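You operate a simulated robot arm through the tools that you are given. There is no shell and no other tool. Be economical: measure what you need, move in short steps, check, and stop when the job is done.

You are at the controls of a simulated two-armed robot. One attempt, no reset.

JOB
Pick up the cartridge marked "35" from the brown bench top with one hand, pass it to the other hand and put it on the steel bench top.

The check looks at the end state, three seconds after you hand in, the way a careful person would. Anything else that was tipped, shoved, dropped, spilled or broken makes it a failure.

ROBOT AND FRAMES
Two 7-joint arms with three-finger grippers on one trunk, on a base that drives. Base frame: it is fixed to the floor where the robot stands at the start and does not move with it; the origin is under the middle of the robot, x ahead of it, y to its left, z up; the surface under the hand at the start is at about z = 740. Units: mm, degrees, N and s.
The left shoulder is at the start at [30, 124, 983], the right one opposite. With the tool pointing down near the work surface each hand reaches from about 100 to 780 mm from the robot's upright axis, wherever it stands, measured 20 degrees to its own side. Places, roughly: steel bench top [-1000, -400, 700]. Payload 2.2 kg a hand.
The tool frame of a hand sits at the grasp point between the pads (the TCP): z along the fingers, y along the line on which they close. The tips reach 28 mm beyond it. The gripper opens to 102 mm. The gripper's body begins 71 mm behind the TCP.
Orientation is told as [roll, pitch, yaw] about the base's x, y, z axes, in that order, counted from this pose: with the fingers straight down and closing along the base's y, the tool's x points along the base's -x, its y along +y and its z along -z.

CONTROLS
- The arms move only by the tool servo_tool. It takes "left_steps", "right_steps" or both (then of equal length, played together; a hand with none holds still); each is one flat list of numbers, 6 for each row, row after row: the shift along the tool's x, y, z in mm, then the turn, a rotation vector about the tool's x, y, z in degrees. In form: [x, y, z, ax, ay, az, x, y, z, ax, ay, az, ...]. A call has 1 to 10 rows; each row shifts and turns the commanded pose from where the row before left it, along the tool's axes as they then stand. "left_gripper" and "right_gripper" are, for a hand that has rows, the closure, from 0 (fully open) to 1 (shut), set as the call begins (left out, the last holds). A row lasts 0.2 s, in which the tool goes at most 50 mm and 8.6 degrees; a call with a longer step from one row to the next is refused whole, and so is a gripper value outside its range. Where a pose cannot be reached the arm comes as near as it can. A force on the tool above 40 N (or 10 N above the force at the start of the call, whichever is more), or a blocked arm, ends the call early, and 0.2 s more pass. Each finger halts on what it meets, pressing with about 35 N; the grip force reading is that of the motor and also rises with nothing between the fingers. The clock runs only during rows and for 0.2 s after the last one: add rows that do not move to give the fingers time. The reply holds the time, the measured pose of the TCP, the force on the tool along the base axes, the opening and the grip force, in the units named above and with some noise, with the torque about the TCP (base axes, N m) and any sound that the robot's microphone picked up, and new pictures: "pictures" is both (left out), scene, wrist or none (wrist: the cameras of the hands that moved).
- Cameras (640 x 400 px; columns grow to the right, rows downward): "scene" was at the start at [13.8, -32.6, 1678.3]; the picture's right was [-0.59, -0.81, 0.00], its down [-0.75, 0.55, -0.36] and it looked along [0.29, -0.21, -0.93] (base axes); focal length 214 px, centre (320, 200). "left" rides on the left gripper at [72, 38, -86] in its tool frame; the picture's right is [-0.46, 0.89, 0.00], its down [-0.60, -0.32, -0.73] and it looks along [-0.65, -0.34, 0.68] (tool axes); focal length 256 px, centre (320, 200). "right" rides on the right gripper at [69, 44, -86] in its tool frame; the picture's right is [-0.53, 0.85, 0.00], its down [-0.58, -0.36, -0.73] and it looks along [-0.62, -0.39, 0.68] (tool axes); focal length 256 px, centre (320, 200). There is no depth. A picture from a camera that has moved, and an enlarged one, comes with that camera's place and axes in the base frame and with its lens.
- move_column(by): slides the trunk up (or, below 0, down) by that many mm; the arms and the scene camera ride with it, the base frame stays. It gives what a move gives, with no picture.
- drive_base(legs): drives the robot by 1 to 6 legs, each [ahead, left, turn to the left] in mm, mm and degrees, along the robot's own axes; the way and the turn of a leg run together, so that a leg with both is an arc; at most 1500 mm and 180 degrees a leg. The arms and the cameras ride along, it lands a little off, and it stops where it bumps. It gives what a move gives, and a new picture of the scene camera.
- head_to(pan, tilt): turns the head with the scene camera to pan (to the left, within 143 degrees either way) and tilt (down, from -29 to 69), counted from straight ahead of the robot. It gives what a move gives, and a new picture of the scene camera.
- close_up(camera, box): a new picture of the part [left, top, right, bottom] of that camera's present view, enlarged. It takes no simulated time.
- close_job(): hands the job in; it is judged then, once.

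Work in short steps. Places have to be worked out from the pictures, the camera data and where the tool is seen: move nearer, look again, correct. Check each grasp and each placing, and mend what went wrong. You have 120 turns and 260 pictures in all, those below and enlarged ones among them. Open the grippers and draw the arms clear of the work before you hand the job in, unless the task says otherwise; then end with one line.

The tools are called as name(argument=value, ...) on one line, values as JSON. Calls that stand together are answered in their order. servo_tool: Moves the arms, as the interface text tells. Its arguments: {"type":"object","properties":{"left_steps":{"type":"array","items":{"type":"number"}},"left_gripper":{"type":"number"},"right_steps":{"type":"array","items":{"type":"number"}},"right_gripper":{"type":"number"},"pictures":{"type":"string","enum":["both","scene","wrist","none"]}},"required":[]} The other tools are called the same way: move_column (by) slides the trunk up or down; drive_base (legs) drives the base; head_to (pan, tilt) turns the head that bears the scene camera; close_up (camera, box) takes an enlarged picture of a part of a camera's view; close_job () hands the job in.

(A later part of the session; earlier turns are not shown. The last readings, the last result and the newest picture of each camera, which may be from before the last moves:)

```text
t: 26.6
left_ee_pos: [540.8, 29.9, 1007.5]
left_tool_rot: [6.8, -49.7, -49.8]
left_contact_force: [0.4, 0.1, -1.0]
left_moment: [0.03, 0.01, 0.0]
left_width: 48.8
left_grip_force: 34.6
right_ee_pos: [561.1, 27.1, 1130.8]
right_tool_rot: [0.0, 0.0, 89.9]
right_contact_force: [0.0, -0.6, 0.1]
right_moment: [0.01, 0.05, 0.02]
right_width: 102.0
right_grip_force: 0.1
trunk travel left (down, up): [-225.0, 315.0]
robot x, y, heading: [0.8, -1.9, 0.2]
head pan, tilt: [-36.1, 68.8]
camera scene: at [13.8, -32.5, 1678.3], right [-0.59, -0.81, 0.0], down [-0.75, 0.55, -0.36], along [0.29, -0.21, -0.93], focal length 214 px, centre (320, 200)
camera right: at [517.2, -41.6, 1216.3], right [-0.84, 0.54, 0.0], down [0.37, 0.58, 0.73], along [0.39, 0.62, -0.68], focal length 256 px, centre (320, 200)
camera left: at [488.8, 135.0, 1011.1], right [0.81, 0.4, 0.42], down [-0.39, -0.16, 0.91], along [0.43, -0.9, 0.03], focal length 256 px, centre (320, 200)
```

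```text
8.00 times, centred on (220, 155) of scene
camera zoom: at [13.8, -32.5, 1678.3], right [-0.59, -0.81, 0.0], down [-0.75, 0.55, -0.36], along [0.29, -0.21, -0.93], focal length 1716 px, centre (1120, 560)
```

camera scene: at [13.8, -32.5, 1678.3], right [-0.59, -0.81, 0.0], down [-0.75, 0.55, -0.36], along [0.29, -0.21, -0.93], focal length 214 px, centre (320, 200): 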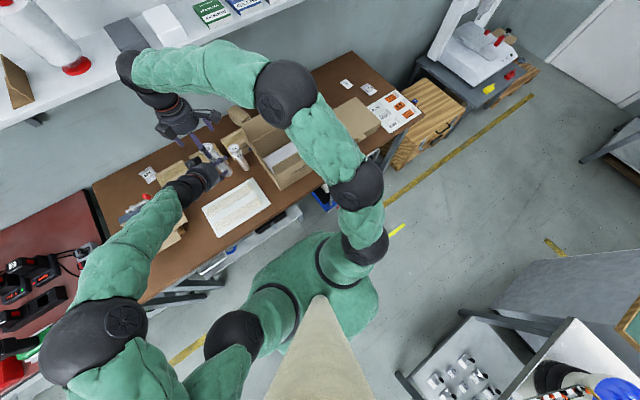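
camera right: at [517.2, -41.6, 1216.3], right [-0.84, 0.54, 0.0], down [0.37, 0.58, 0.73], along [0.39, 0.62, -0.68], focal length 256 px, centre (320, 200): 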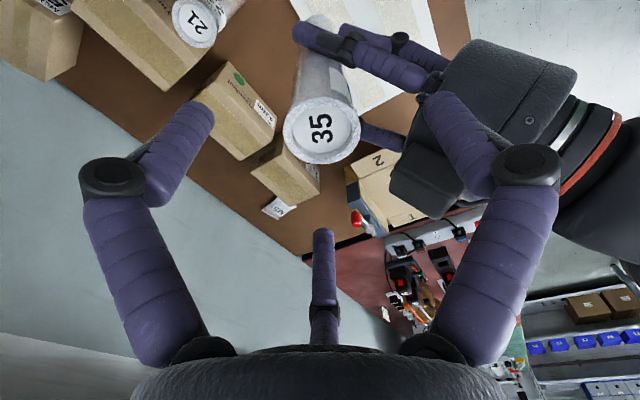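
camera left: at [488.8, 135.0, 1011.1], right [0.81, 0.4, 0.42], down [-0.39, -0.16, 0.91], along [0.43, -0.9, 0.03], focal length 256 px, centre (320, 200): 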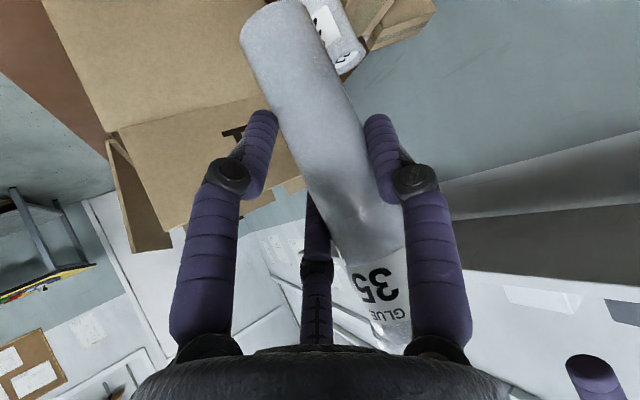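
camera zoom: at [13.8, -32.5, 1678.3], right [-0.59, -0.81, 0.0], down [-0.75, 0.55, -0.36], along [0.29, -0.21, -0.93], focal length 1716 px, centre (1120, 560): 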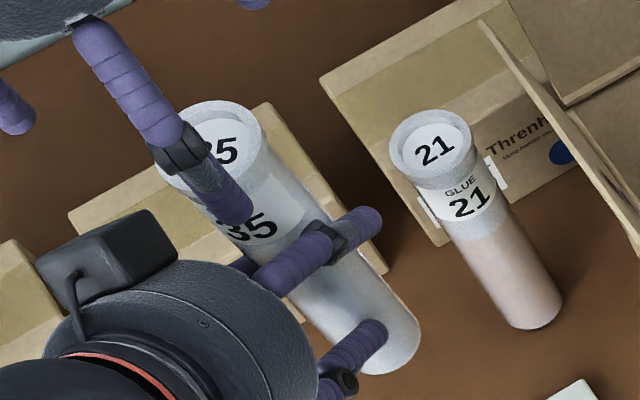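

Right view puts the top exactly under the right hand. I yaw it 20° more so its fingers stay away from the left finger, narrow it to ~76 mm, and descend to just below the rim.

servo_tool(right_steps=[0, 0, 0, 0, 0, -7, 0, 0, 0, 0, 0, -7, 0, 0, 0, 0, 0, -7, 0, 0, 10, 0, 0, 0, 0, 0, 10, 0, 0, 0, 0, 0, 10, 0, 0, 0, 0, 0, 0, 0, 0, 0], right_gripper=0.25)

close_up(camera="scene", box=[170, 120, 250, 180])

```text
t: 28.2
left_ee_pos: [541.2, 29.1, 1007.2]
left_tool_rot: [6.7, -49.8, -49.8]
left_contact_force: [0.3, -0.5, -0.1]
left_moment: [-0.02, 0.03, -0.05]
left_width: 48.8
left_grip_force: 35.0
right_ee_pos: [561.9, 28.4, 1099.7]
right_tool_rot: [0.0, -0.1, 110.9]
right_contact_force: [-0.6, 0.1, -0.4]
right_moment: [0.0, 0.02, 0.03]
right_width: 76.4
right_grip_force: 0.1
trunk travel left (down, up): [-225.0, 315.0]
robot x, y, heading: [1.3, -3.3, -0.1]
head pan, tilt: [-36.1, 68.8]
camera scene: at [13.7, -32.6, 1678.3], right [-0.59, -0.81, 0.0], down [-0.75, 0.55, -0.36], along [0.29, -0.21, -0.93], focal length 214 px, centre (320, 200)
camera right: at [545.5, -51.2, 1185.0], right [-0.98, 0.2, 0.0], down [0.13, 0.67, 0.73], along [0.14, 0.72, -0.68], focal length 256 px, centre (320, 200)
```

scene: 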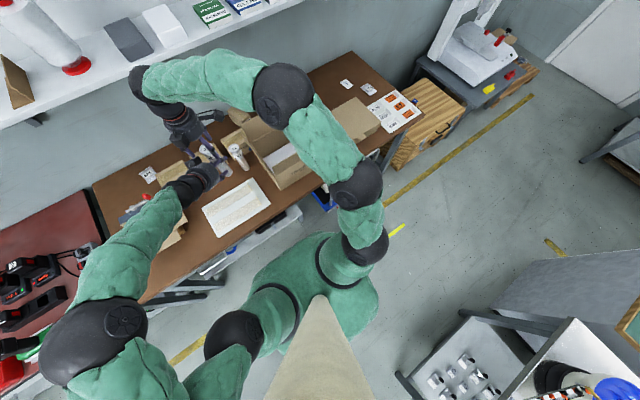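
right: 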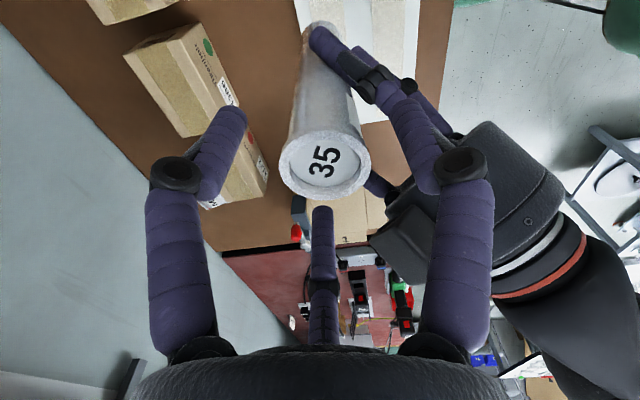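

```text
6.67 times, centred on (210, 150) of scene
camera zoom: at [13.7, -32.6, 1678.3], right [-0.59, -0.81, 0.0], down [-0.75, 0.55, -0.36], along [0.29, -0.21, -0.93], focal length 1430 px, centre (1053, 533)
```

zoom: 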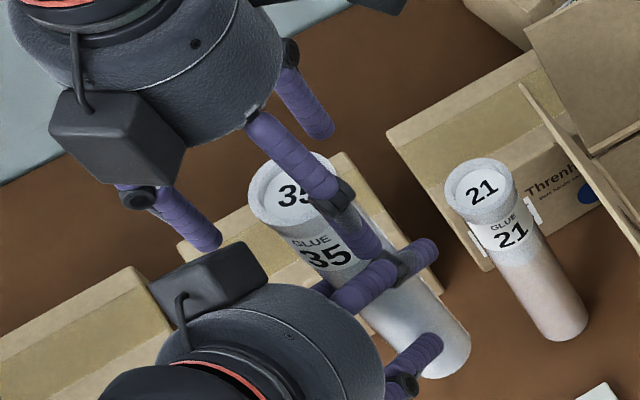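

The hand housings come close to each other (about 15 mm by my estimate), so I descend slowly in 4 mm rows, watching the force.

servo_tool(right_steps=[0, 0, 4, 0, 0, 0, 0, 0, 4, 0, 0, 0, 0, 0, 4, 0, 0, 0, 0, 0, 4, 0, 0, 0, 0, 0, 4, 0, 0, 0, 0, 0, 0, 0, 0, 0])

close_up(camera="scene", box=[170, 120, 250, 180])

```text
t: 29.6
left_ee_pos: [539.7, 29.1, 1005.1]
left_tool_rot: [6.7, -49.5, -49.7]
left_contact_force: [0.9, 3.1, -13.4]
left_moment: [0.1, -0.4, 0.12]
left_width: 49.0
left_grip_force: 35.0
right_ee_pos: [562.5, 25.4, 1081.7]
right_tool_rot: [-0.2, -0.1, 110.9]
right_contact_force: [-0.5, -2.1, 14.2]
right_moment: [-0.2, 0.71, -0.02]
right_width: 82.0
right_grip_force: 4.1
trunk travel left (down, up): [-225.0, 315.0]
robot x, y, heading: [-0.4, 2.3, -0.1]
head pan, tilt: [-36.1, 68.8]
camera scene: at [13.8, -32.6, 1678.3], right [-0.59, -0.81, 0.0], down [-0.75, 0.55, -0.36], along [0.29, -0.21, -0.93], focal length 214 px, centre (320, 200)
camera right: at [545.7, -52.8, 1167.5], right [-0.98, 0.2, 0.0], down [0.13, 0.67, 0.73], along [0.15, 0.72, -0.68], focal length 256 px, centre (320, 200)
```

scene: 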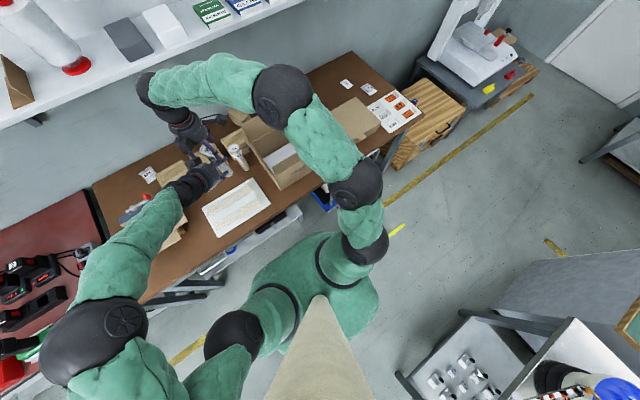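
right: 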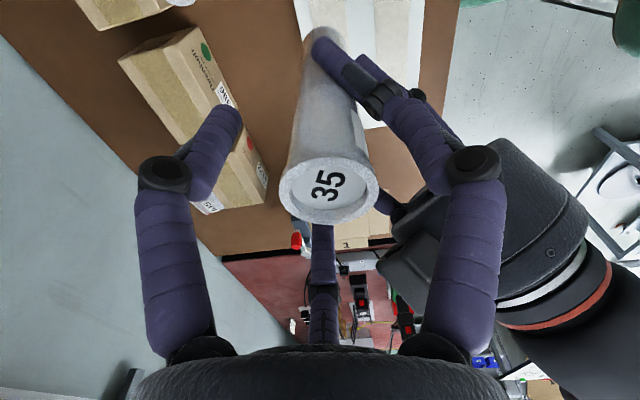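

```text
6.67 times, centred on (210, 150) of scene
camera zoom: at [13.8, -32.6, 1678.3], right [-0.59, -0.81, 0.0], down [-0.75, 0.55, -0.36], along [0.29, -0.21, -0.93], focal length 1430 px, centre (1053, 533)
```

zoom: 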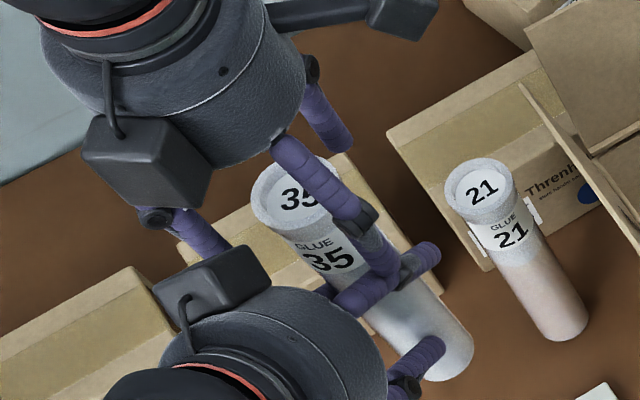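

The right finger on the near side met the left hand's knuckle (about 51 mm out from the axis). I back up 14 mm, centre by the view (about 4 mm off), then narrow the fingers to pass inside it.

servo_tool(right_steps=[0, 0, -7, 0, 0, 0, -2, 1.8, -7, 0, 0, 0, -2, 1.8, 0, 0, 0, 0, 0, 0, 0, 0, 0, 0], pictures="wrist")

servo_tool(right_steps=[0, 0, 0, 0, 0, 0, 0, 0, 0, 0, 0, 0, 0, 0, 0, 0, 0, 0], right_gripper=0.37, pictures="wrist")

```text
t: 30.6
left_ee_pos: [541.0, 29.1, 1007.5]
left_tool_rot: [6.8, -49.7, -49.9]
left_contact_force: [-0.5, 0.4, -0.6]
left_moment: [0.01, 0.0, 0.01]
left_width: 48.7
left_grip_force: 35.1
right_ee_pos: [556.4, 28.1, 1095.3]
right_tool_rot: [0.0, 0.0, 110.9]
right_contact_force: [-0.5, -0.1, -0.6]
right_moment: [0.01, -0.01, -0.01]
right_width: 76.2
right_grip_force: 0.1
trunk travel left (down, up): [-225.0, 315.0]
robot x, y, heading: [-0.6, -1.9, 0.1]
head pan, tilt: [-36.1, 68.8]
camera right: at [540.2, -49.8, 1180.8], right [-0.98, 0.2, 0.0], down [0.14, 0.67, 0.73], along [0.14, 0.72, -0.68], focal length 256 px, centre (320, 200)
```

right: 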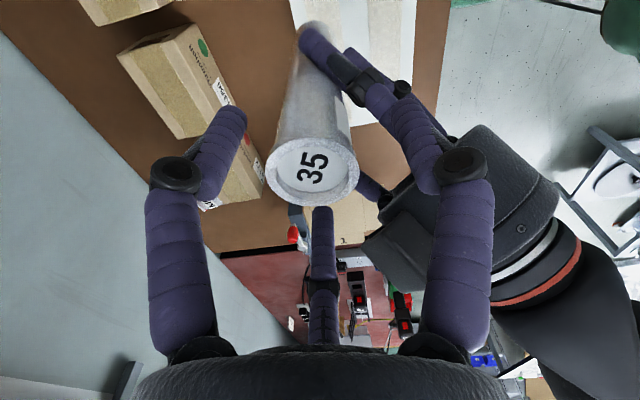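

```text
t: 31.4
left_ee_pos: [542.4, 30.2, 1006.8]
left_tool_rot: [6.7, -49.7, -49.7]
left_contact_force: [0.1, 0.4, -1.6]
left_moment: [0.02, -0.01, 0.02]
left_width: 48.4
left_grip_force: 34.7
right_ee_pos: [555.8, 29.4, 1095.3]
right_tool_rot: [0.0, 0.0, 110.9]
right_contact_force: [-0.6, -1.3, -0.5]
right_moment: [-0.01, -0.01, -0.01]
right_width: 64.1
right_grip_force: 0.0
trunk travel left (down, up): [-225.0, 315.0]
robot x, y, heading: [2.3, -1.2, -0.0]
head pan, tilt: [-36.1, 68.8]
camera right: at [540.4, -49.9, 1181.1], right [-0.98, 0.2, 0.0], down [0.13, 0.67, 0.73], along [0.14, 0.72, -0.68], focal length 256 px, centre (320, 200)
```

right: 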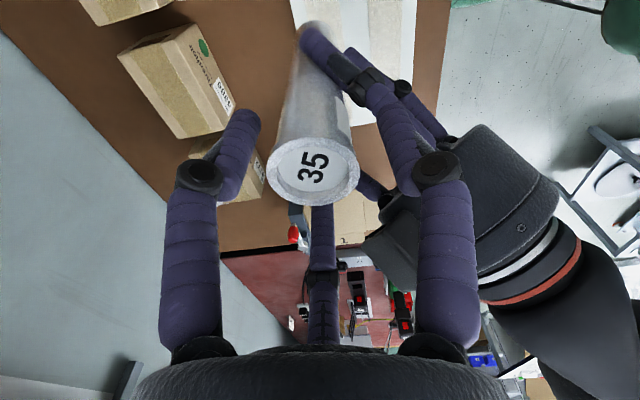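

The cartridge is about 2–3 mm off-centre now; I correct that and descend again in small rows.

servo_tool(right_steps=[2.5, -2.2, 0, 0, 0, 0, 0, 0, 5, 0, 0, 0, 0, 0, 5, 0, 0, 0, 0, 0, 4, 0, 0, 0, 0, 0, 4, 0, 0, 0, 0, 0, 4, 0, 0, 0, 0, 0, 0, 0, 0, 0])

close_up(camera="scene", box=[170, 120, 250, 180])

```text
t: 32.8
left_ee_pos: [538.0, 28.7, 1000.7]
left_tool_rot: [6.2, -49.1, -49.5]
left_contact_force: [-0.2, -0.2, -3.7]
left_moment: [-0.04, 0.01, -0.02]
left_width: 48.3
left_grip_force: 35.1
right_ee_pos: [561.2, 25.9, 1079.2]
right_tool_rot: [-0.4, 0.0, 110.8]
right_contact_force: [-0.3, -0.3, 2.9]
right_moment: [-0.04, 0.12, 0.0]
right_width: 65.8
right_grip_force: 0.3
trunk travel left (down, up): [-225.0, 315.0]
robot x, y, heading: [-0.0, -2.7, -0.0]
head pan, tilt: [-36.1, 68.8]
stopped in row 7 (left hand): the force on the tool passed its limit at 42 N (the readings are from after the stop); the commanded pose is now the measured one
camera scene: at [13.9, -32.6, 1678.3], right [-0.59, -0.81, 0.0], down [-0.75, 0.55, -0.36], along [0.29, -0.21, -0.93], focal length 214 px, centre (320, 200)
camera right: at [544.0, -53.1, 1164.0], right [-0.98, 0.2, -0.01], down [0.13, 0.67, 0.73], along [0.15, 0.72, -0.68], focal length 256 px, centre (320, 200)
```

scene: 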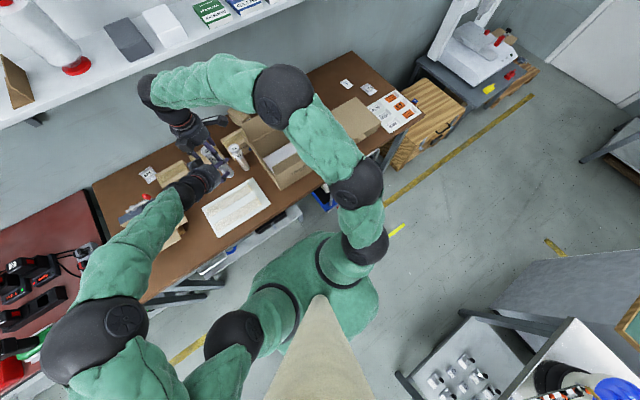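
right: 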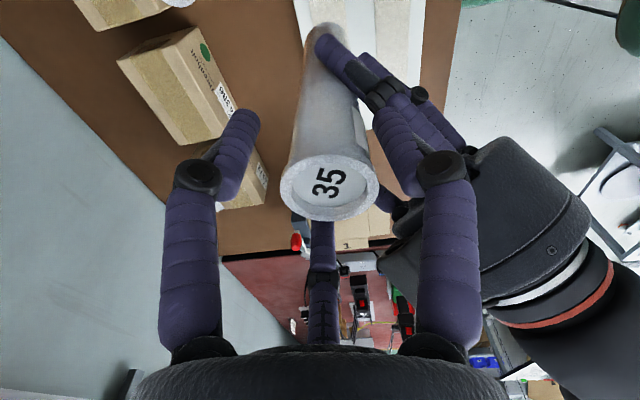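

```text
6.67 times, centred on (210, 150) of scene
camera zoom: at [13.9, -32.6, 1678.3], right [-0.59, -0.81, 0.0], down [-0.75, 0.55, -0.36], along [0.29, -0.21, -0.93], focal length 1430 px, centre (1053, 533)
```

zoom: 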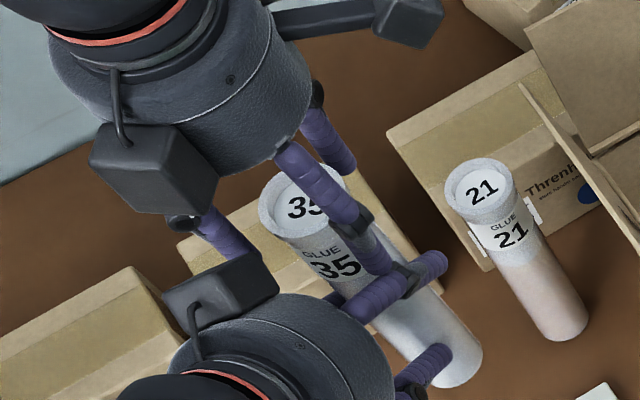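

It met the same knuckle and pressed the left hand down 6 mm; the cartridge is still gripped. I back up and turn the right hand 30° more, so its fingers come down over the left fingertips rather than the knuckle.

servo_tool(right_steps=[0, 0, -8, 0, 0, 0, 0, 0, -8, 0, 0, 0, -2.5, 3.8, 0, 0, 0, 0, 0, 0, 0, 0, 0, -7.5, 0, 0, 0, 0, 0, -7.5, 0, 0, 0, 0, 0, -7.5, 0, 0, 0, 0, 0, -7.5, 0, 0, 0, 0, 0, 0])

close_up(camera="scene", box=[170, 120, 250, 180])

```text
t: 34.6
left_ee_pos: [537.4, 29.0, 1000.9]
left_tool_rot: [6.2, -49.2, -49.5]
left_contact_force: [-4.7, -0.3, -0.8]
left_moment: [0.07, -0.5, 0.18]
left_width: 48.4
left_grip_force: 34.5
right_ee_pos: [557.1, 28.0, 1096.3]
right_tool_rot: [-0.4, 0.2, 140.8]
right_contact_force: [4.6, 0.2, -0.1]
right_moment: [0.05, 0.04, -0.16]
right_width: 63.7
right_grip_force: 0.0
trunk travel left (down, up): [-225.0, 315.0]
robot x, y, heading: [-5.5, -0.9, 0.1]
head pan, tilt: [-36.1, 68.8]
camera scene: at [13.9, -32.5, 1678.3], right [-0.59, -0.81, 0.0], down [-0.75, 0.55, -0.36], along [0.29, -0.21, -0.93], focal length 214 px, centre (320, 200)
camera right: at [582.0, -49.6, 1180.3], right [-0.95, -0.32, -0.01], down [-0.22, 0.64, 0.73], along [-0.23, 0.7, -0.68], focal length 256 px, centre (320, 200)
```

scene: 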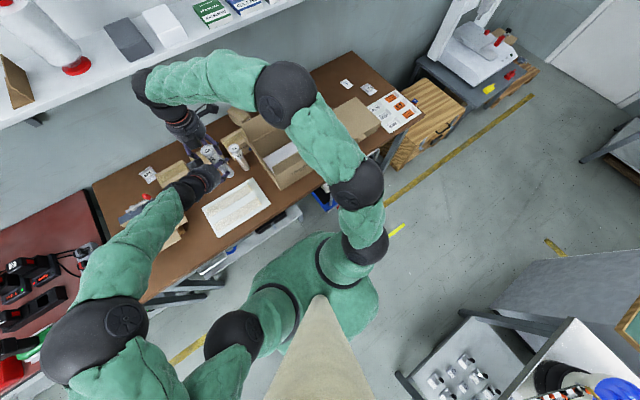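
right: 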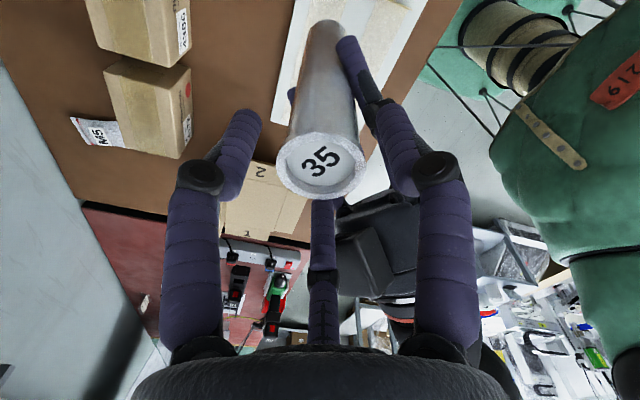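

```text
6.67 times, centred on (210, 150) of scene
camera zoom: at [13.9, -32.5, 1678.3], right [-0.59, -0.81, 0.0], down [-0.75, 0.55, -0.36], along [0.29, -0.21, -0.93], focal length 1430 px, centre (1053, 533)
```

zoom: 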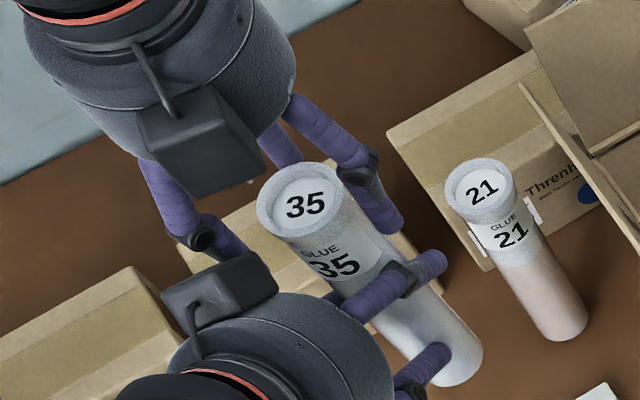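

The readings place a light touch (4.6 N) between a right finger and the left hand's housing box, so this yaw is too far. I turn back 18°, centre, and descend only until about 28 mm of finger covers the collar, which stays above the knuckle.

servo_tool(right_steps=[0, 0, 0, 0, 0, 6, 0, 0, 0, 0, 0, 6, 0, 0, 0, 0, 0, 6, -2.4, 0.9, 0, 0, 0, 0, 0, 0, 5, 0, 0, 0, 0, 0, 5, 0, 0, 0, 0, 0, 4, 0, 0, 0, 0, 0, 4, 0, 0, 0, 0, 0, 0, 0, 0, 0])

close_up(camera="scene", box=[170, 120, 250, 180])

```text
t: 36.6
left_ee_pos: [536.8, 29.7, 999.3]
left_tool_rot: [6.0, -49.1, -49.5]
left_contact_force: [2.4, -1.3, -9.4]
left_moment: [0.2, -0.03, 0.09]
left_width: 47.7
left_grip_force: 34.9
right_ee_pos: [554.3, 29.9, 1077.3]
right_tool_rot: [-0.5, 0.0, 122.8]
right_contact_force: [-2.4, 1.4, 9.1]
right_moment: [-0.1, 0.4, -0.14]
right_width: 66.8
right_grip_force: 1.9
trunk travel left (down, up): [-225.0, 315.0]
robot x, y, heading: [3.2, -1.0, 0.2]
head pan, tilt: [-36.1, 68.8]
camera scene: at [13.9, -32.6, 1678.3], right [-0.59, -0.81, 0.0], down [-0.75, 0.55, -0.36], along [0.29, -0.21, -0.93], focal length 214 px, centre (320, 200)
camera right: at [554.3, -52.2, 1163.4], right [-1.0, -0.01, -0.01], down [-0.01, 0.68, 0.73], along [0.0, 0.73, -0.68], focal length 256 px, centre (320, 200)
```

scene: 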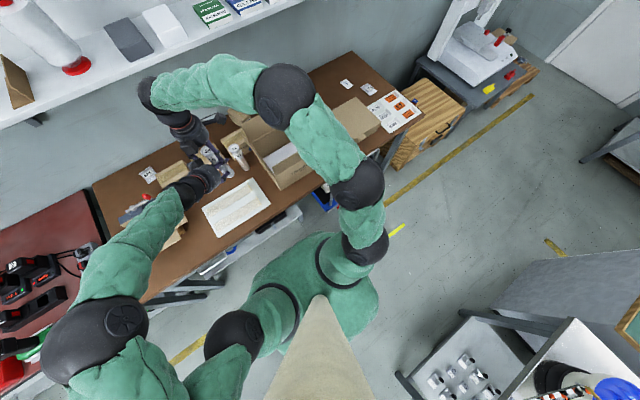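
right: 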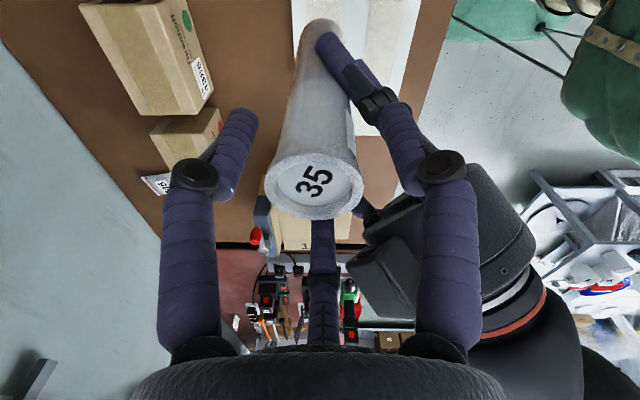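

```text
6.67 times, centred on (210, 150) of scene
camera zoom: at [13.9, -32.6, 1678.3], right [-0.59, -0.81, 0.0], down [-0.75, 0.55, -0.36], along [0.29, -0.21, -0.93], focal length 1430 px, centre (1053, 533)
```

zoom: 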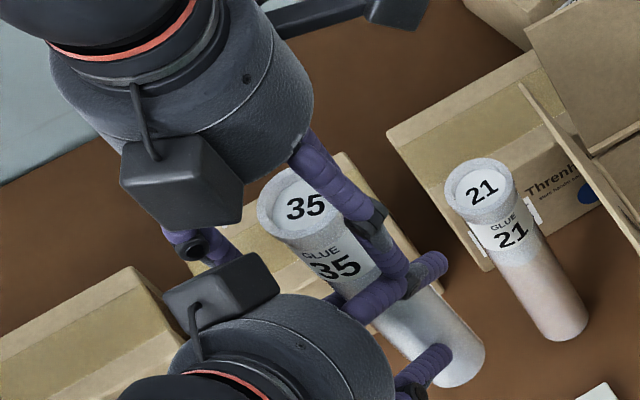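

The collar is exactly centred between the right fingers with the tips resting lightly on the left finger. I raise 3 mm and close the right gripper on it.

servo_tool(right_steps=[0, 0, -3, 0, 0, 0], pictures="none")

servo_tool(right_steps=[0, 0, 0, 0, 0, 0, 0, 0, 0, 0, 0, 0, 0, 0, 0, 0, 0, 0, 0, 0, 0, 0, 0, 0], right_gripper=1)

close_up(camera="scene", box=[170, 120, 250, 180])

```text
t: 37.0
left_ee_pos: [538.7, 28.7, 1002.1]
left_tool_rot: [6.3, -49.2, -49.5]
left_contact_force: [1.2, -0.2, -5.4]
left_moment: [0.09, 0.0, 0.0]
left_width: 47.9
left_grip_force: 35.0
right_ee_pos: [555.1, 28.2, 1078.7]
right_tool_rot: [-0.3, 0.0, 122.8]
right_contact_force: [-0.7, -0.2, 4.0]
right_moment: [-0.07, 0.15, 0.0]
right_width: 66.0
right_grip_force: 1.2
trunk travel left (down, up): [-225.0, 315.0]
robot x, y, heading: [3.7, 0.9, 0.0]
head pan, tilt: [-36.1, 68.8]
```

```text
t: 38.0
left_ee_pos: [537.7, 29.0, 1001.0]
left_tool_rot: [6.2, -49.1, -49.5]
left_contact_force: [-21.8, 13.4, -0.5]
left_moment: [-0.12, -0.92, -0.07]
left_width: 47.3
left_grip_force: 35.0
right_ee_pos: [555.3, 27.7, 1079.6]
right_tool_rot: [-0.5, 0.1, 122.7]
right_contact_force: [22.1, -14.1, -1.0]
right_moment: [-0.94, -0.78, 0.26]
right_width: 39.3
right_grip_force: 35.4
trunk travel left (down, up): [-225.0, 315.0]
robot x, y, heading: [-0.8, 1.4, 0.0]
head pan, tilt: [-36.1, 68.8]
camera scene: at [13.9, -32.6, 1678.3], right [-0.59, -0.81, 0.0], down [-0.75, 0.55, -0.36], along [0.29, -0.21, -0.93], focal length 214 px, centre (320, 200)
camera right: at [555.7, -53.2, 1165.8], right [-1.0, -0.01, -0.01], down [-0.01, 0.68, 0.73], along [0.0, 0.73, -0.68], focal length 256 px, centre (320, 200)
```

scene: 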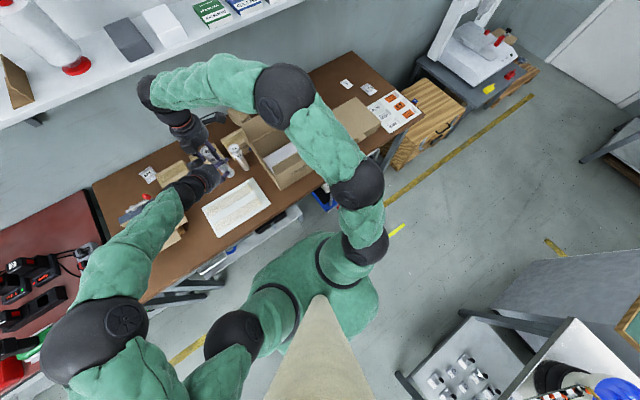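
right: 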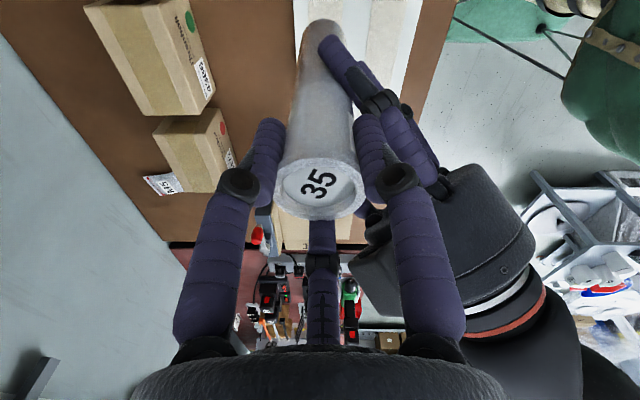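

```text
6.67 times, centred on (210, 150) of scene
camera zoom: at [13.9, -32.6, 1678.3], right [-0.59, -0.81, 0.0], down [-0.75, 0.55, -0.36], along [0.29, -0.21, -0.93], focal length 1430 px, centre (1053, 533)
```

zoom: 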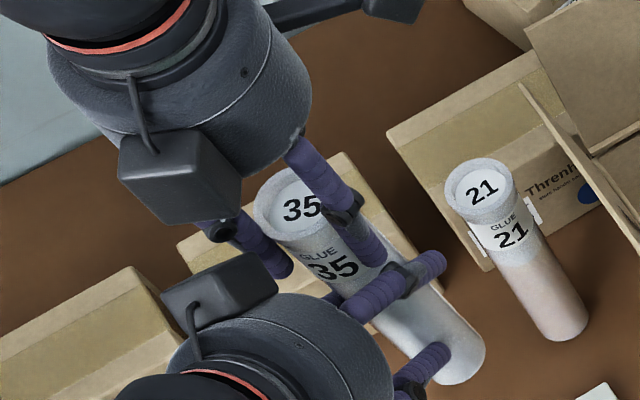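

The right fingers closed to only 39 mm with a 24 N push along its tool x: they pinch off-centre, the cartridge axis lying about 12 mm toward tool −x. I re-open, shift 12 mm that way and look again.

servo_tool(right_steps=[0, 0, 0, 0, 0, 0, 0, 0, 0, 0, 0, 0, 0, 0, 0, 0, 0, 0, -4, 0, 0, 0, 0, 0, -4, 0, 0, 0, 0, 0, -4, 0, 0, 0, 0, 0, 0, 0, 0, 0, 0, 0], right_gripper=0.35)

close_up(camera="scene", box=[170, 120, 250, 180])

```text
t: 39.5
left_ee_pos: [538.9, 30.3, 1000.1]
left_tool_rot: [6.2, -49.0, -49.4]
left_contact_force: [-0.9, -0.5, -0.6]
left_moment: [0.04, -0.02, 0.04]
left_width: 47.6
left_grip_force: 35.1
right_ee_pos: [551.1, 35.5, 1081.7]
right_tool_rot: [-0.6, 0.5, 122.8]
right_contact_force: [-0.1, -0.1, 0.6]
right_moment: [-0.02, 0.0, 0.0]
right_width: 66.5
right_grip_force: 0.1
trunk travel left (down, up): [-225.0, 315.0]
robot x, y, heading: [0.5, -2.0, 0.1]
head pan, tilt: [-36.1, 68.8]
stopped in row 7 (left hand): the force on the tool passed its limit at 43 N (the readings are from after the stop); the commanded pose is now the measured one
camera scene: at [13.8, -32.6, 1678.3], right [-0.59, -0.81, 0.0], down [-0.75, 0.55, -0.36], along [0.29, -0.21, -0.93], focal length 214 px, centre (320, 200)
camera right: at [550.1, -45.7, 1167.7], right [-1.0, -0.01, -0.01], down [-0.02, 0.68, 0.73], along [0.0, 0.73, -0.68], focal length 256 px, centre (320, 200)
```

scene: 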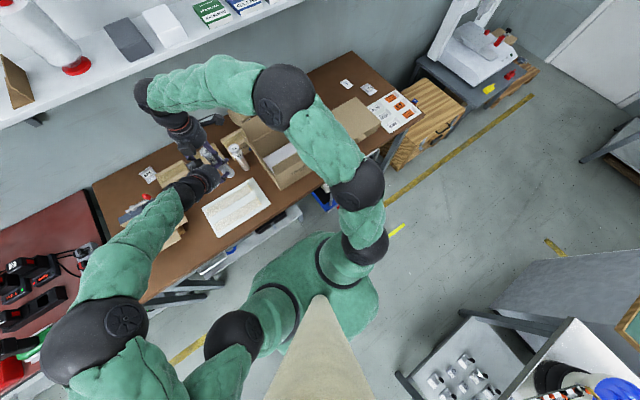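
right: 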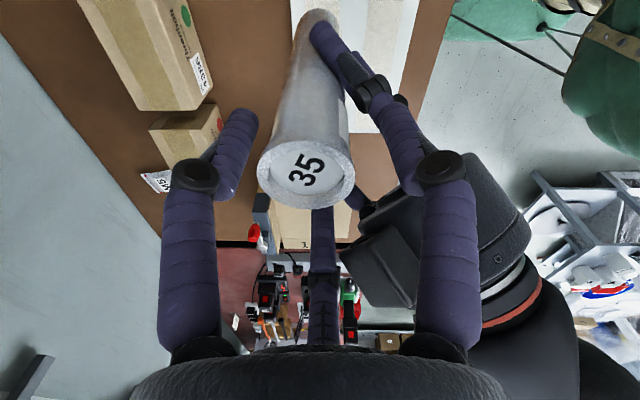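

```text
6.67 times, centred on (210, 150) of scene
camera zoom: at [13.8, -32.6, 1678.3], right [-0.59, -0.81, 0.0], down [-0.75, 0.55, -0.36], along [0.29, -0.21, -0.93], focal length 1430 px, centre (1053, 533)
```

zoom: 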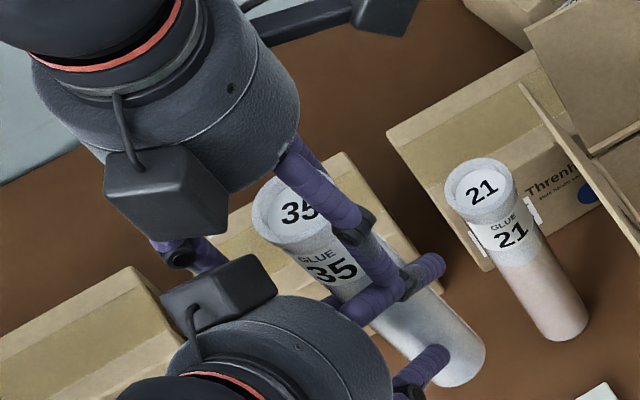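

The two hands interfere too much with this pairing. New plan: set the cartridge back upright, pick its top with the left hand pointing straight down, and let the right hand take the lower body from the side. First I lift the right hand clear and away.

servo_tool(right_steps=[0, 0, -15, 0, 0, 0, 0, 0, -20, 0, 0, 0, 0, 0, -25, 0, 0, 0, 35, 0, 0, 0, 0, 0, 40, 0, 0, 0, 0, 0, 40, 0, 0, 0, 0, 0, 40, 0, 0, 0, 0, 0, 0, 0, 0, 0, 0, 8, 0, 0, 0, 0, 0, 8, 0, 0, 0, 0, 0, 8], right_gripper=0)

close_up(camera="scene", box=[170, 120, 250, 180])

```text
t: 41.6
left_ee_pos: [537.7, 30.3, 1001.0]
left_tool_rot: [6.2, -49.1, -49.4]
left_contact_force: [0.4, -1.2, -0.8]
left_moment: [0.01, 0.01, 0.03]
left_width: 46.9
left_grip_force: 34.6
right_ee_pos: [635.1, -94.7, 1142.1]
right_tool_rot: [-0.7, 0.2, 98.6]
right_contact_force: [-0.5, -0.4, -0.5]
right_moment: [-0.01, -0.03, 0.01]
right_width: 101.9
right_grip_force: 0.1
trunk travel left (down, up): [-225.0, 315.0]
robot x, y, heading: [3.0, -1.5, 0.1]
head pan, tilt: [-36.1, 68.8]
camera scene: at [13.6, -32.4, 1678.3], right [-0.59, -0.81, 0.0], down [-0.75, 0.55, -0.36], along [0.29, -0.21, -0.93], focal length 214 px, centre (320, 200)
camera right: at [600.3, -168.8, 1228.2], right [-0.92, 0.4, -0.01], down [0.26, 0.63, 0.73], along [0.3, 0.67, -0.68], focal length 256 px, centre (320, 200)
```

scene: 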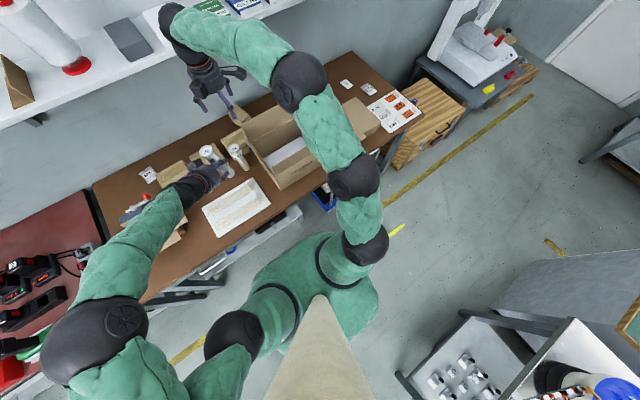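
right: 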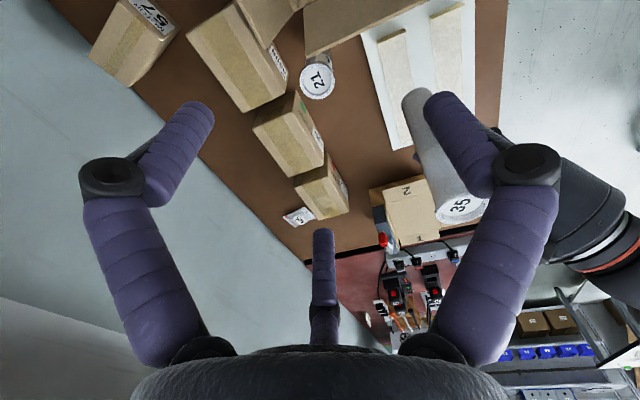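

```text
6.67 times, centred on (210, 150) of scene
camera zoom: at [13.6, -32.4, 1678.3], right [-0.59, -0.81, 0.0], down [-0.75, 0.55, -0.36], along [0.29, -0.21, -0.93], focal length 1430 px, centre (1053, 533)
```

zoom: 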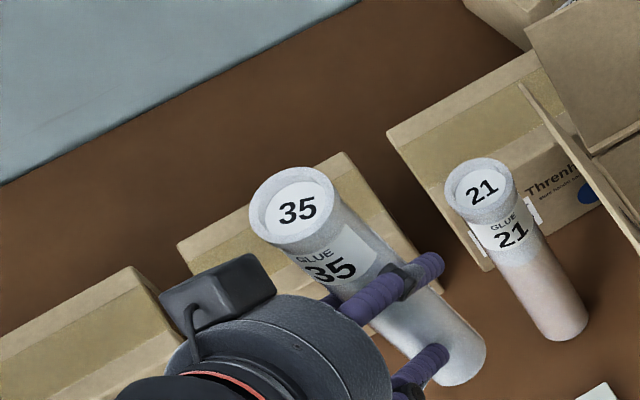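

Clear now. The left grip width has crept from 49.6 to 46.9 mm, so I put the cartridge back soon: I undo the roll and retrace the path to above the original spot.

servo_tool(left_steps=[0, 0, 0, 2.9, 0, -3.4, 0.5, 28.2, -0.6, 0, 0, 0, 0.5, 28.2, -0.6, 0, 0, 0, 0.5, 28.2, -0.6, 0, 0, 0, 0.5, 28.2, -0.6, 0, 0, 0, 0.5, 28.2, -0.6, 0, 0, 0, 0.5, 28.2, -0.6, 0, 0, 0, 0, 0, 0, 0, 0, 0], pictures="wrist")

servo_tool(left_steps=[0, 0, 0, -5.75, 0, -4.8, 0, 0, 0, -5.75, 0, -4.8, 0, 0, 0, -5.75, 0, -4.8, 0, 0, 0, -5.75, 0, -4.8, 0, 0, 0, 0, 0, 0])

close_up(camera="scene", box=[150, 120, 230, 180])

```text
t: 43.5
left_ee_pos: [650.2, 155.1, 998.1]
left_tool_rot: [-0.6, -49.2, -44.2]
left_contact_force: [-0.1, 0.5, -0.5]
left_moment: [0.0, 0.01, 0.03]
left_width: 47.0
left_grip_force: 35.4
right_ee_pos: [634.3, -95.8, 1141.3]
right_tool_rot: [-0.8, 0.2, 98.8]
right_contact_force: [-0.3, 0.3, -0.5]
right_moment: [0.01, -0.02, 0.0]
right_width: 101.9
right_grip_force: 0.0
trunk travel left (down, up): [-225.0, 315.0]
robot x, y, heading: [-3.4, 2.3, 0.1]
head pan, tilt: [-36.1, 68.8]
camera left: at [598.8, 260.6, 998.7], right [0.84, 0.42, 0.35], down [-0.33, -0.11, 0.94], along [0.43, -0.9, 0.05], focal length 256 px, centre (320, 200)
```

left: 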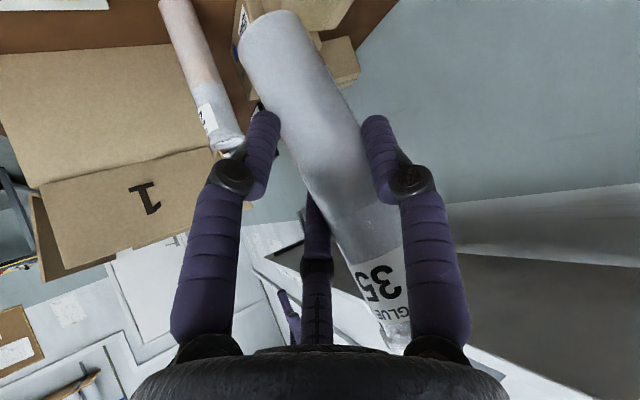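

```text
t: 44.6
left_ee_pos: [652.5, 153.1, 1000.2]
left_tool_rot: [0.2, -49.2, -14.7]
left_contact_force: [-0.6, 0.4, -1.3]
left_moment: [0.04, -0.02, -0.02]
left_width: 46.9
left_grip_force: 35.2
right_ee_pos: [634.0, -95.2, 1142.8]
right_tool_rot: [-0.6, 0.2, 98.8]
right_contact_force: [0.1, 0.2, -1.3]
right_moment: [0.05, -0.03, 0.01]
right_width: 102.2
right_grip_force: 0.0
trunk travel left (down, up): [-225.0, 315.0]
robot x, y, heading: [-2.8, -1.4, -0.0]
head pan, tilt: [-36.1, 68.8]
camera scene: at [13.4, -32.4, 1678.3], right [-0.59, -0.81, 0.0], down [-0.75, 0.55, -0.36], along [0.29, -0.21, -0.93], focal length 214 px, centre (320, 200)
camera left: at [554.0, 219.3, 1001.2], right [0.52, 0.78, 0.35], down [-0.23, -0.27, 0.93], along [0.82, -0.57, 0.04], focal length 256 px, centre (320, 200)
```

scene: 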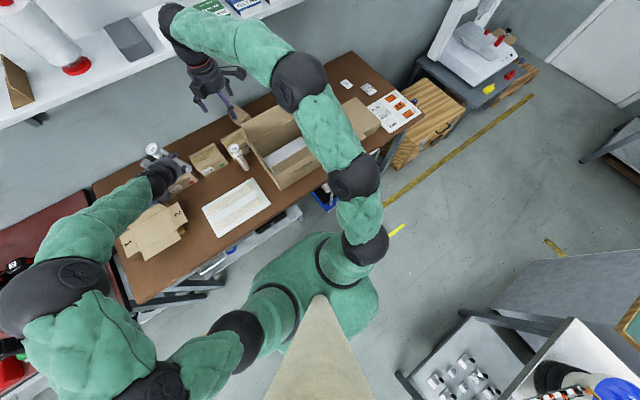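
left: 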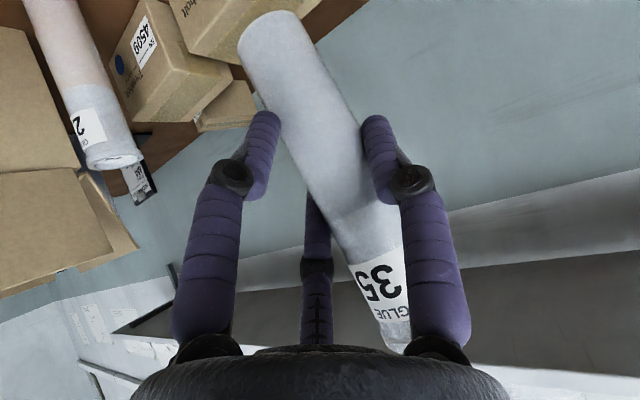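

```text
6.67 times, centred on (190, 150) of scene
camera zoom: at [13.4, -32.4, 1678.3], right [-0.59, -0.81, 0.0], down [-0.75, 0.55, -0.36], along [0.29, -0.21, -0.93], focal length 1430 px, centre (1187, 533)
```

zoom: 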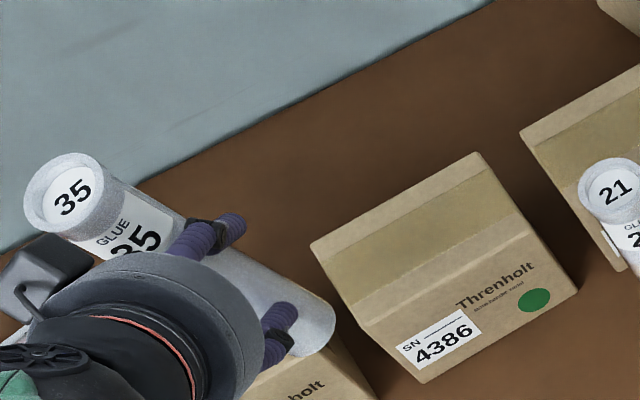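

The wrist view fits an almost vertical cartridge at about (667, 149). I lower it 160 mm, then I will feel for the bench.

servo_tool(left_steps=[15, 0, 13, 0, 0, 0, 26, 0, 22.5, 0, 0, 0, 26, 0, 22.5, 0, 0, 0, 26, 0, 22.5, 0, 0, 0, 20, 0, 17.3, 0, 0, 0, 8, 0, 6.9, 0, 0, 0, 0, 0, 0, 0, 0, 0], pictures="wrist")

servo_tool(left_steps=[2.3, 0, 2, 0, 0, 0, 1.5, 0, 1.3, 0, 0, 0, 1.5, 0, 1.3, 0, 0, 0, 0, 0, 0, 0, 0, 0], pictures="wrist")

```text
t: 46.2
left_ee_pos: [654.4, 152.4, 868.1]
left_tool_rot: [0.0, -49.1, -14.7]
left_contact_force: [0.3, -0.5, -0.9]
left_moment: [-0.03, 0.0, 0.01]
left_width: 46.8
left_grip_force: 35.3
left hand out of reach, approached as far as the arm can: row 3, 4
right_ee_pos: [635.0, -94.8, 1142.4]
right_tool_rot: [-0.7, 0.1, 98.8]
right_contact_force: [0.3, 0.8, 0.0]
right_moment: [0.03, 0.0, 0.0]
right_width: 101.9
right_grip_force: 0.1
trunk travel left (down, up): [-225.0, 315.0]
robot x, y, heading: [1.0, 1.2, -0.1]
head pan, tilt: [-36.1, 68.8]
camera left: at [556.4, 217.4, 869.2], right [0.52, 0.78, 0.35], down [-0.23, -0.27, 0.94], along [0.82, -0.57, 0.04], focal length 256 px, centre (320, 200)
```

left: 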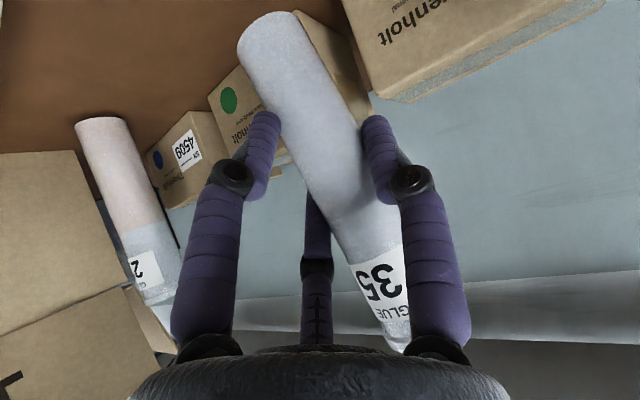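

```text
t: 47.2
left_ee_pos: [655.0, 152.1, 859.7]
left_tool_rot: [-0.1, -49.1, -14.9]
left_contact_force: [-1.3, 0.5, -0.7]
left_moment: [0.01, 0.03, -0.03]
left_width: 46.6
left_grip_force: 35.6
right_ee_pos: [633.6, -94.8, 1142.4]
right_tool_rot: [-0.6, 0.2, 98.8]
right_contact_force: [0.1, 0.0, 0.2]
right_moment: [-0.02, 0.03, -0.01]
right_width: 102.2
right_grip_force: 0.2
trunk travel left (down, up): [-225.0, 315.0]
robot x, y, heading: [-0.3, -1.4, 0.0]
head pan, tilt: [-36.1, 68.8]
camera left: at [556.9, 216.9, 862.2], right [0.52, 0.78, 0.35], down [-0.23, -0.26, 0.94], along [0.82, -0.57, 0.04], focal length 256 px, centre (320, 200)
```

left: 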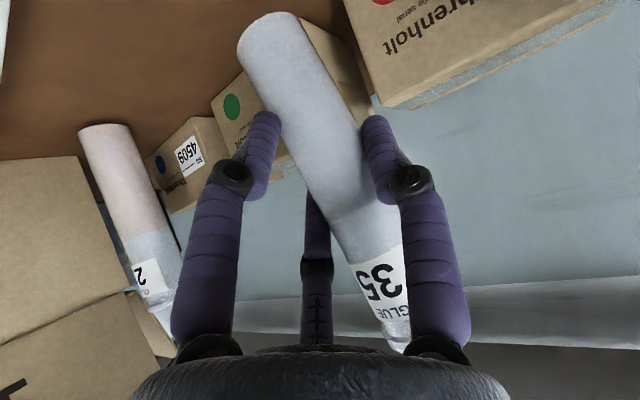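

Still 30 mm or so above the bench, with the cartridge near vertical. I lower to about 838, then go by 3 mm steps.

servo_tool(left_steps=[5.3, 0, 4.6, 0, 0, 0, 5.3, 0, 4.6, 0, 0, 0, 5.3, 0, 4.6, 0, 0, 0, 0, 0, 0, 0, 0, 0], pictures="none")

servo_tool(left_steps=[2.3, 0, 2, 0, 0, 0, 2.3, 0, 2, 0, 0, 0, 0, 0, 0, 0, 0, 0], pictures="wrist")

```text
t: 48.2
left_ee_pos: [655.4, 150.4, 839.0]
left_tool_rot: [-0.4, -49.1, -14.9]
left_contact_force: [-0.4, 0.3, -1.1]
left_moment: [0.02, 0.04, -0.01]
left_width: 46.9
left_grip_force: 34.7
right_ee_pos: [634.3, -95.5, 1141.9]
right_tool_rot: [-0.6, 0.2, 98.8]
right_contact_force: [-0.3, 0.7, -0.1]
right_moment: [0.0, 0.03, -0.02]
right_width: 102.0
right_grip_force: 0.1
trunk travel left (down, up): [-225.0, 315.0]
robot x, y, heading: [-1.3, 0.1, 0.1]
head pan, tilt: [-36.1, 68.8]
```

```text
t: 49.0
left_ee_pos: [655.5, 152.1, 833.3]
left_tool_rot: [-0.3, -49.1, -14.8]
left_contact_force: [0.2, -0.7, -0.5]
left_moment: [-0.01, 0.04, -0.04]
left_width: 46.5
left_grip_force: 34.6
right_ee_pos: [634.7, -95.8, 1142.8]
right_tool_rot: [-0.6, 0.2, 98.8]
right_contact_force: [-0.1, 0.4, 0.1]
right_moment: [0.03, -0.01, -0.01]
right_width: 101.9
right_grip_force: 0.0
trunk travel left (down, up): [-225.0, 315.0]
robot x, y, heading: [-1.6, -0.2, 0.1]
head pan, tilt: [-36.1, 68.8]
camera left: at [558.1, 217.3, 835.0], right [0.52, 0.78, 0.35], down [-0.23, -0.26, 0.94], along [0.82, -0.57, 0.04], focal length 256 px, centre (320, 200)
```

left: 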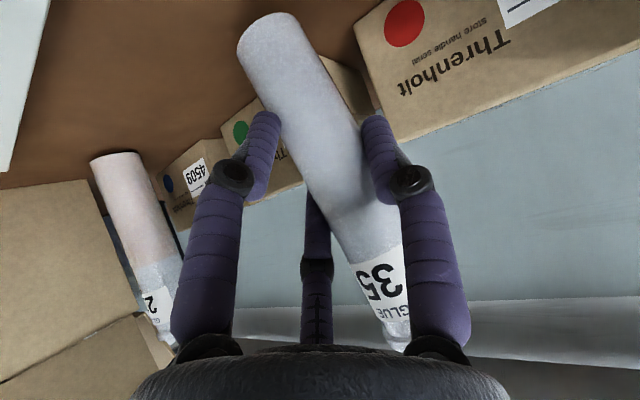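

No contact yet; continuing down in 2 mm steps.

servo_tool(left_steps=[1.5, 0, 1.3, 0, 0, 0, 1.5, 0, 1.3, 0, 0, 0, 0, 0, 0, 0, 0, 0], pictures="none")

servo_tool(left_steps=[1.5, 0, 1.3, 0, 0, 0, 0, 0, 0, 0, 0, 0], pictures="none")

servo_tool(left_steps=[1.5, 0, 1.3, 0, 0, 0, 0, 0, 0, 0, 0, 0], pictures="none")

```text
t: 49.9
left_ee_pos: [656.7, 152.1, 829.6]
left_tool_rot: [-0.4, -49.2, -14.7]
left_contact_force: [-1.0, -0.2, 5.3]
left_moment: [-0.08, -0.03, 0.04]
left_width: 46.4
left_grip_force: 35.2
right_ee_pos: [634.1, -95.5, 1142.4]
right_tool_rot: [-0.7, 0.2, 98.9]
right_contact_force: [0.9, 0.1, -0.8]
right_moment: [-0.03, 0.02, 0.02]
right_width: 101.9
right_grip_force: 0.1
trunk travel left (down, up): [-225.0, 315.0]
robot x, y, heading: [-0.1, 3.6, -0.3]
head pan, tilt: [-36.1, 68.8]
```

```text
t: 50.5
left_ee_pos: [656.8, 151.3, 829.9]
left_tool_rot: [-0.3, -49.3, -14.8]
left_contact_force: [-1.9, 0.3, 14.5]
left_moment: [0.14, -0.03, 0.03]
left_width: 46.5
left_grip_force: 35.5
right_ee_pos: [633.1, -96.3, 1143.6]
right_tool_rot: [-0.9, 0.2, 98.8]
right_contact_force: [0.3, -0.2, 0.6]
right_moment: [-0.02, -0.01, 0.02]
right_width: 102.1
right_grip_force: 0.2
trunk travel left (down, up): [-225.0, 315.0]
robot x, y, heading: [-3.6, -0.7, -0.2]
head pan, tilt: [-36.1, 68.8]
```

```text
t: 51.0
left_ee_pos: [656.9, 153.0, 829.1]
left_tool_rot: [-0.2, -49.5, -14.7]
left_contact_force: [-4.9, 2.4, 28.1]
left_moment: [0.32, -0.06, 0.04]
left_width: 46.3
left_grip_force: 34.8
right_ee_pos: [631.3, -94.6, 1143.4]
right_tool_rot: [-0.8, 0.3, 98.9]
right_contact_force: [-1.2, -0.2, -0.2]
right_moment: [-0.02, 0.0, 0.02]
right_width: 102.1
right_grip_force: 0.1
trunk travel left (down, up): [-225.0, 315.0]
robot x, y, heading: [3.5, -3.4, 0.2]
head pan, tilt: [-36.1, 68.8]
```

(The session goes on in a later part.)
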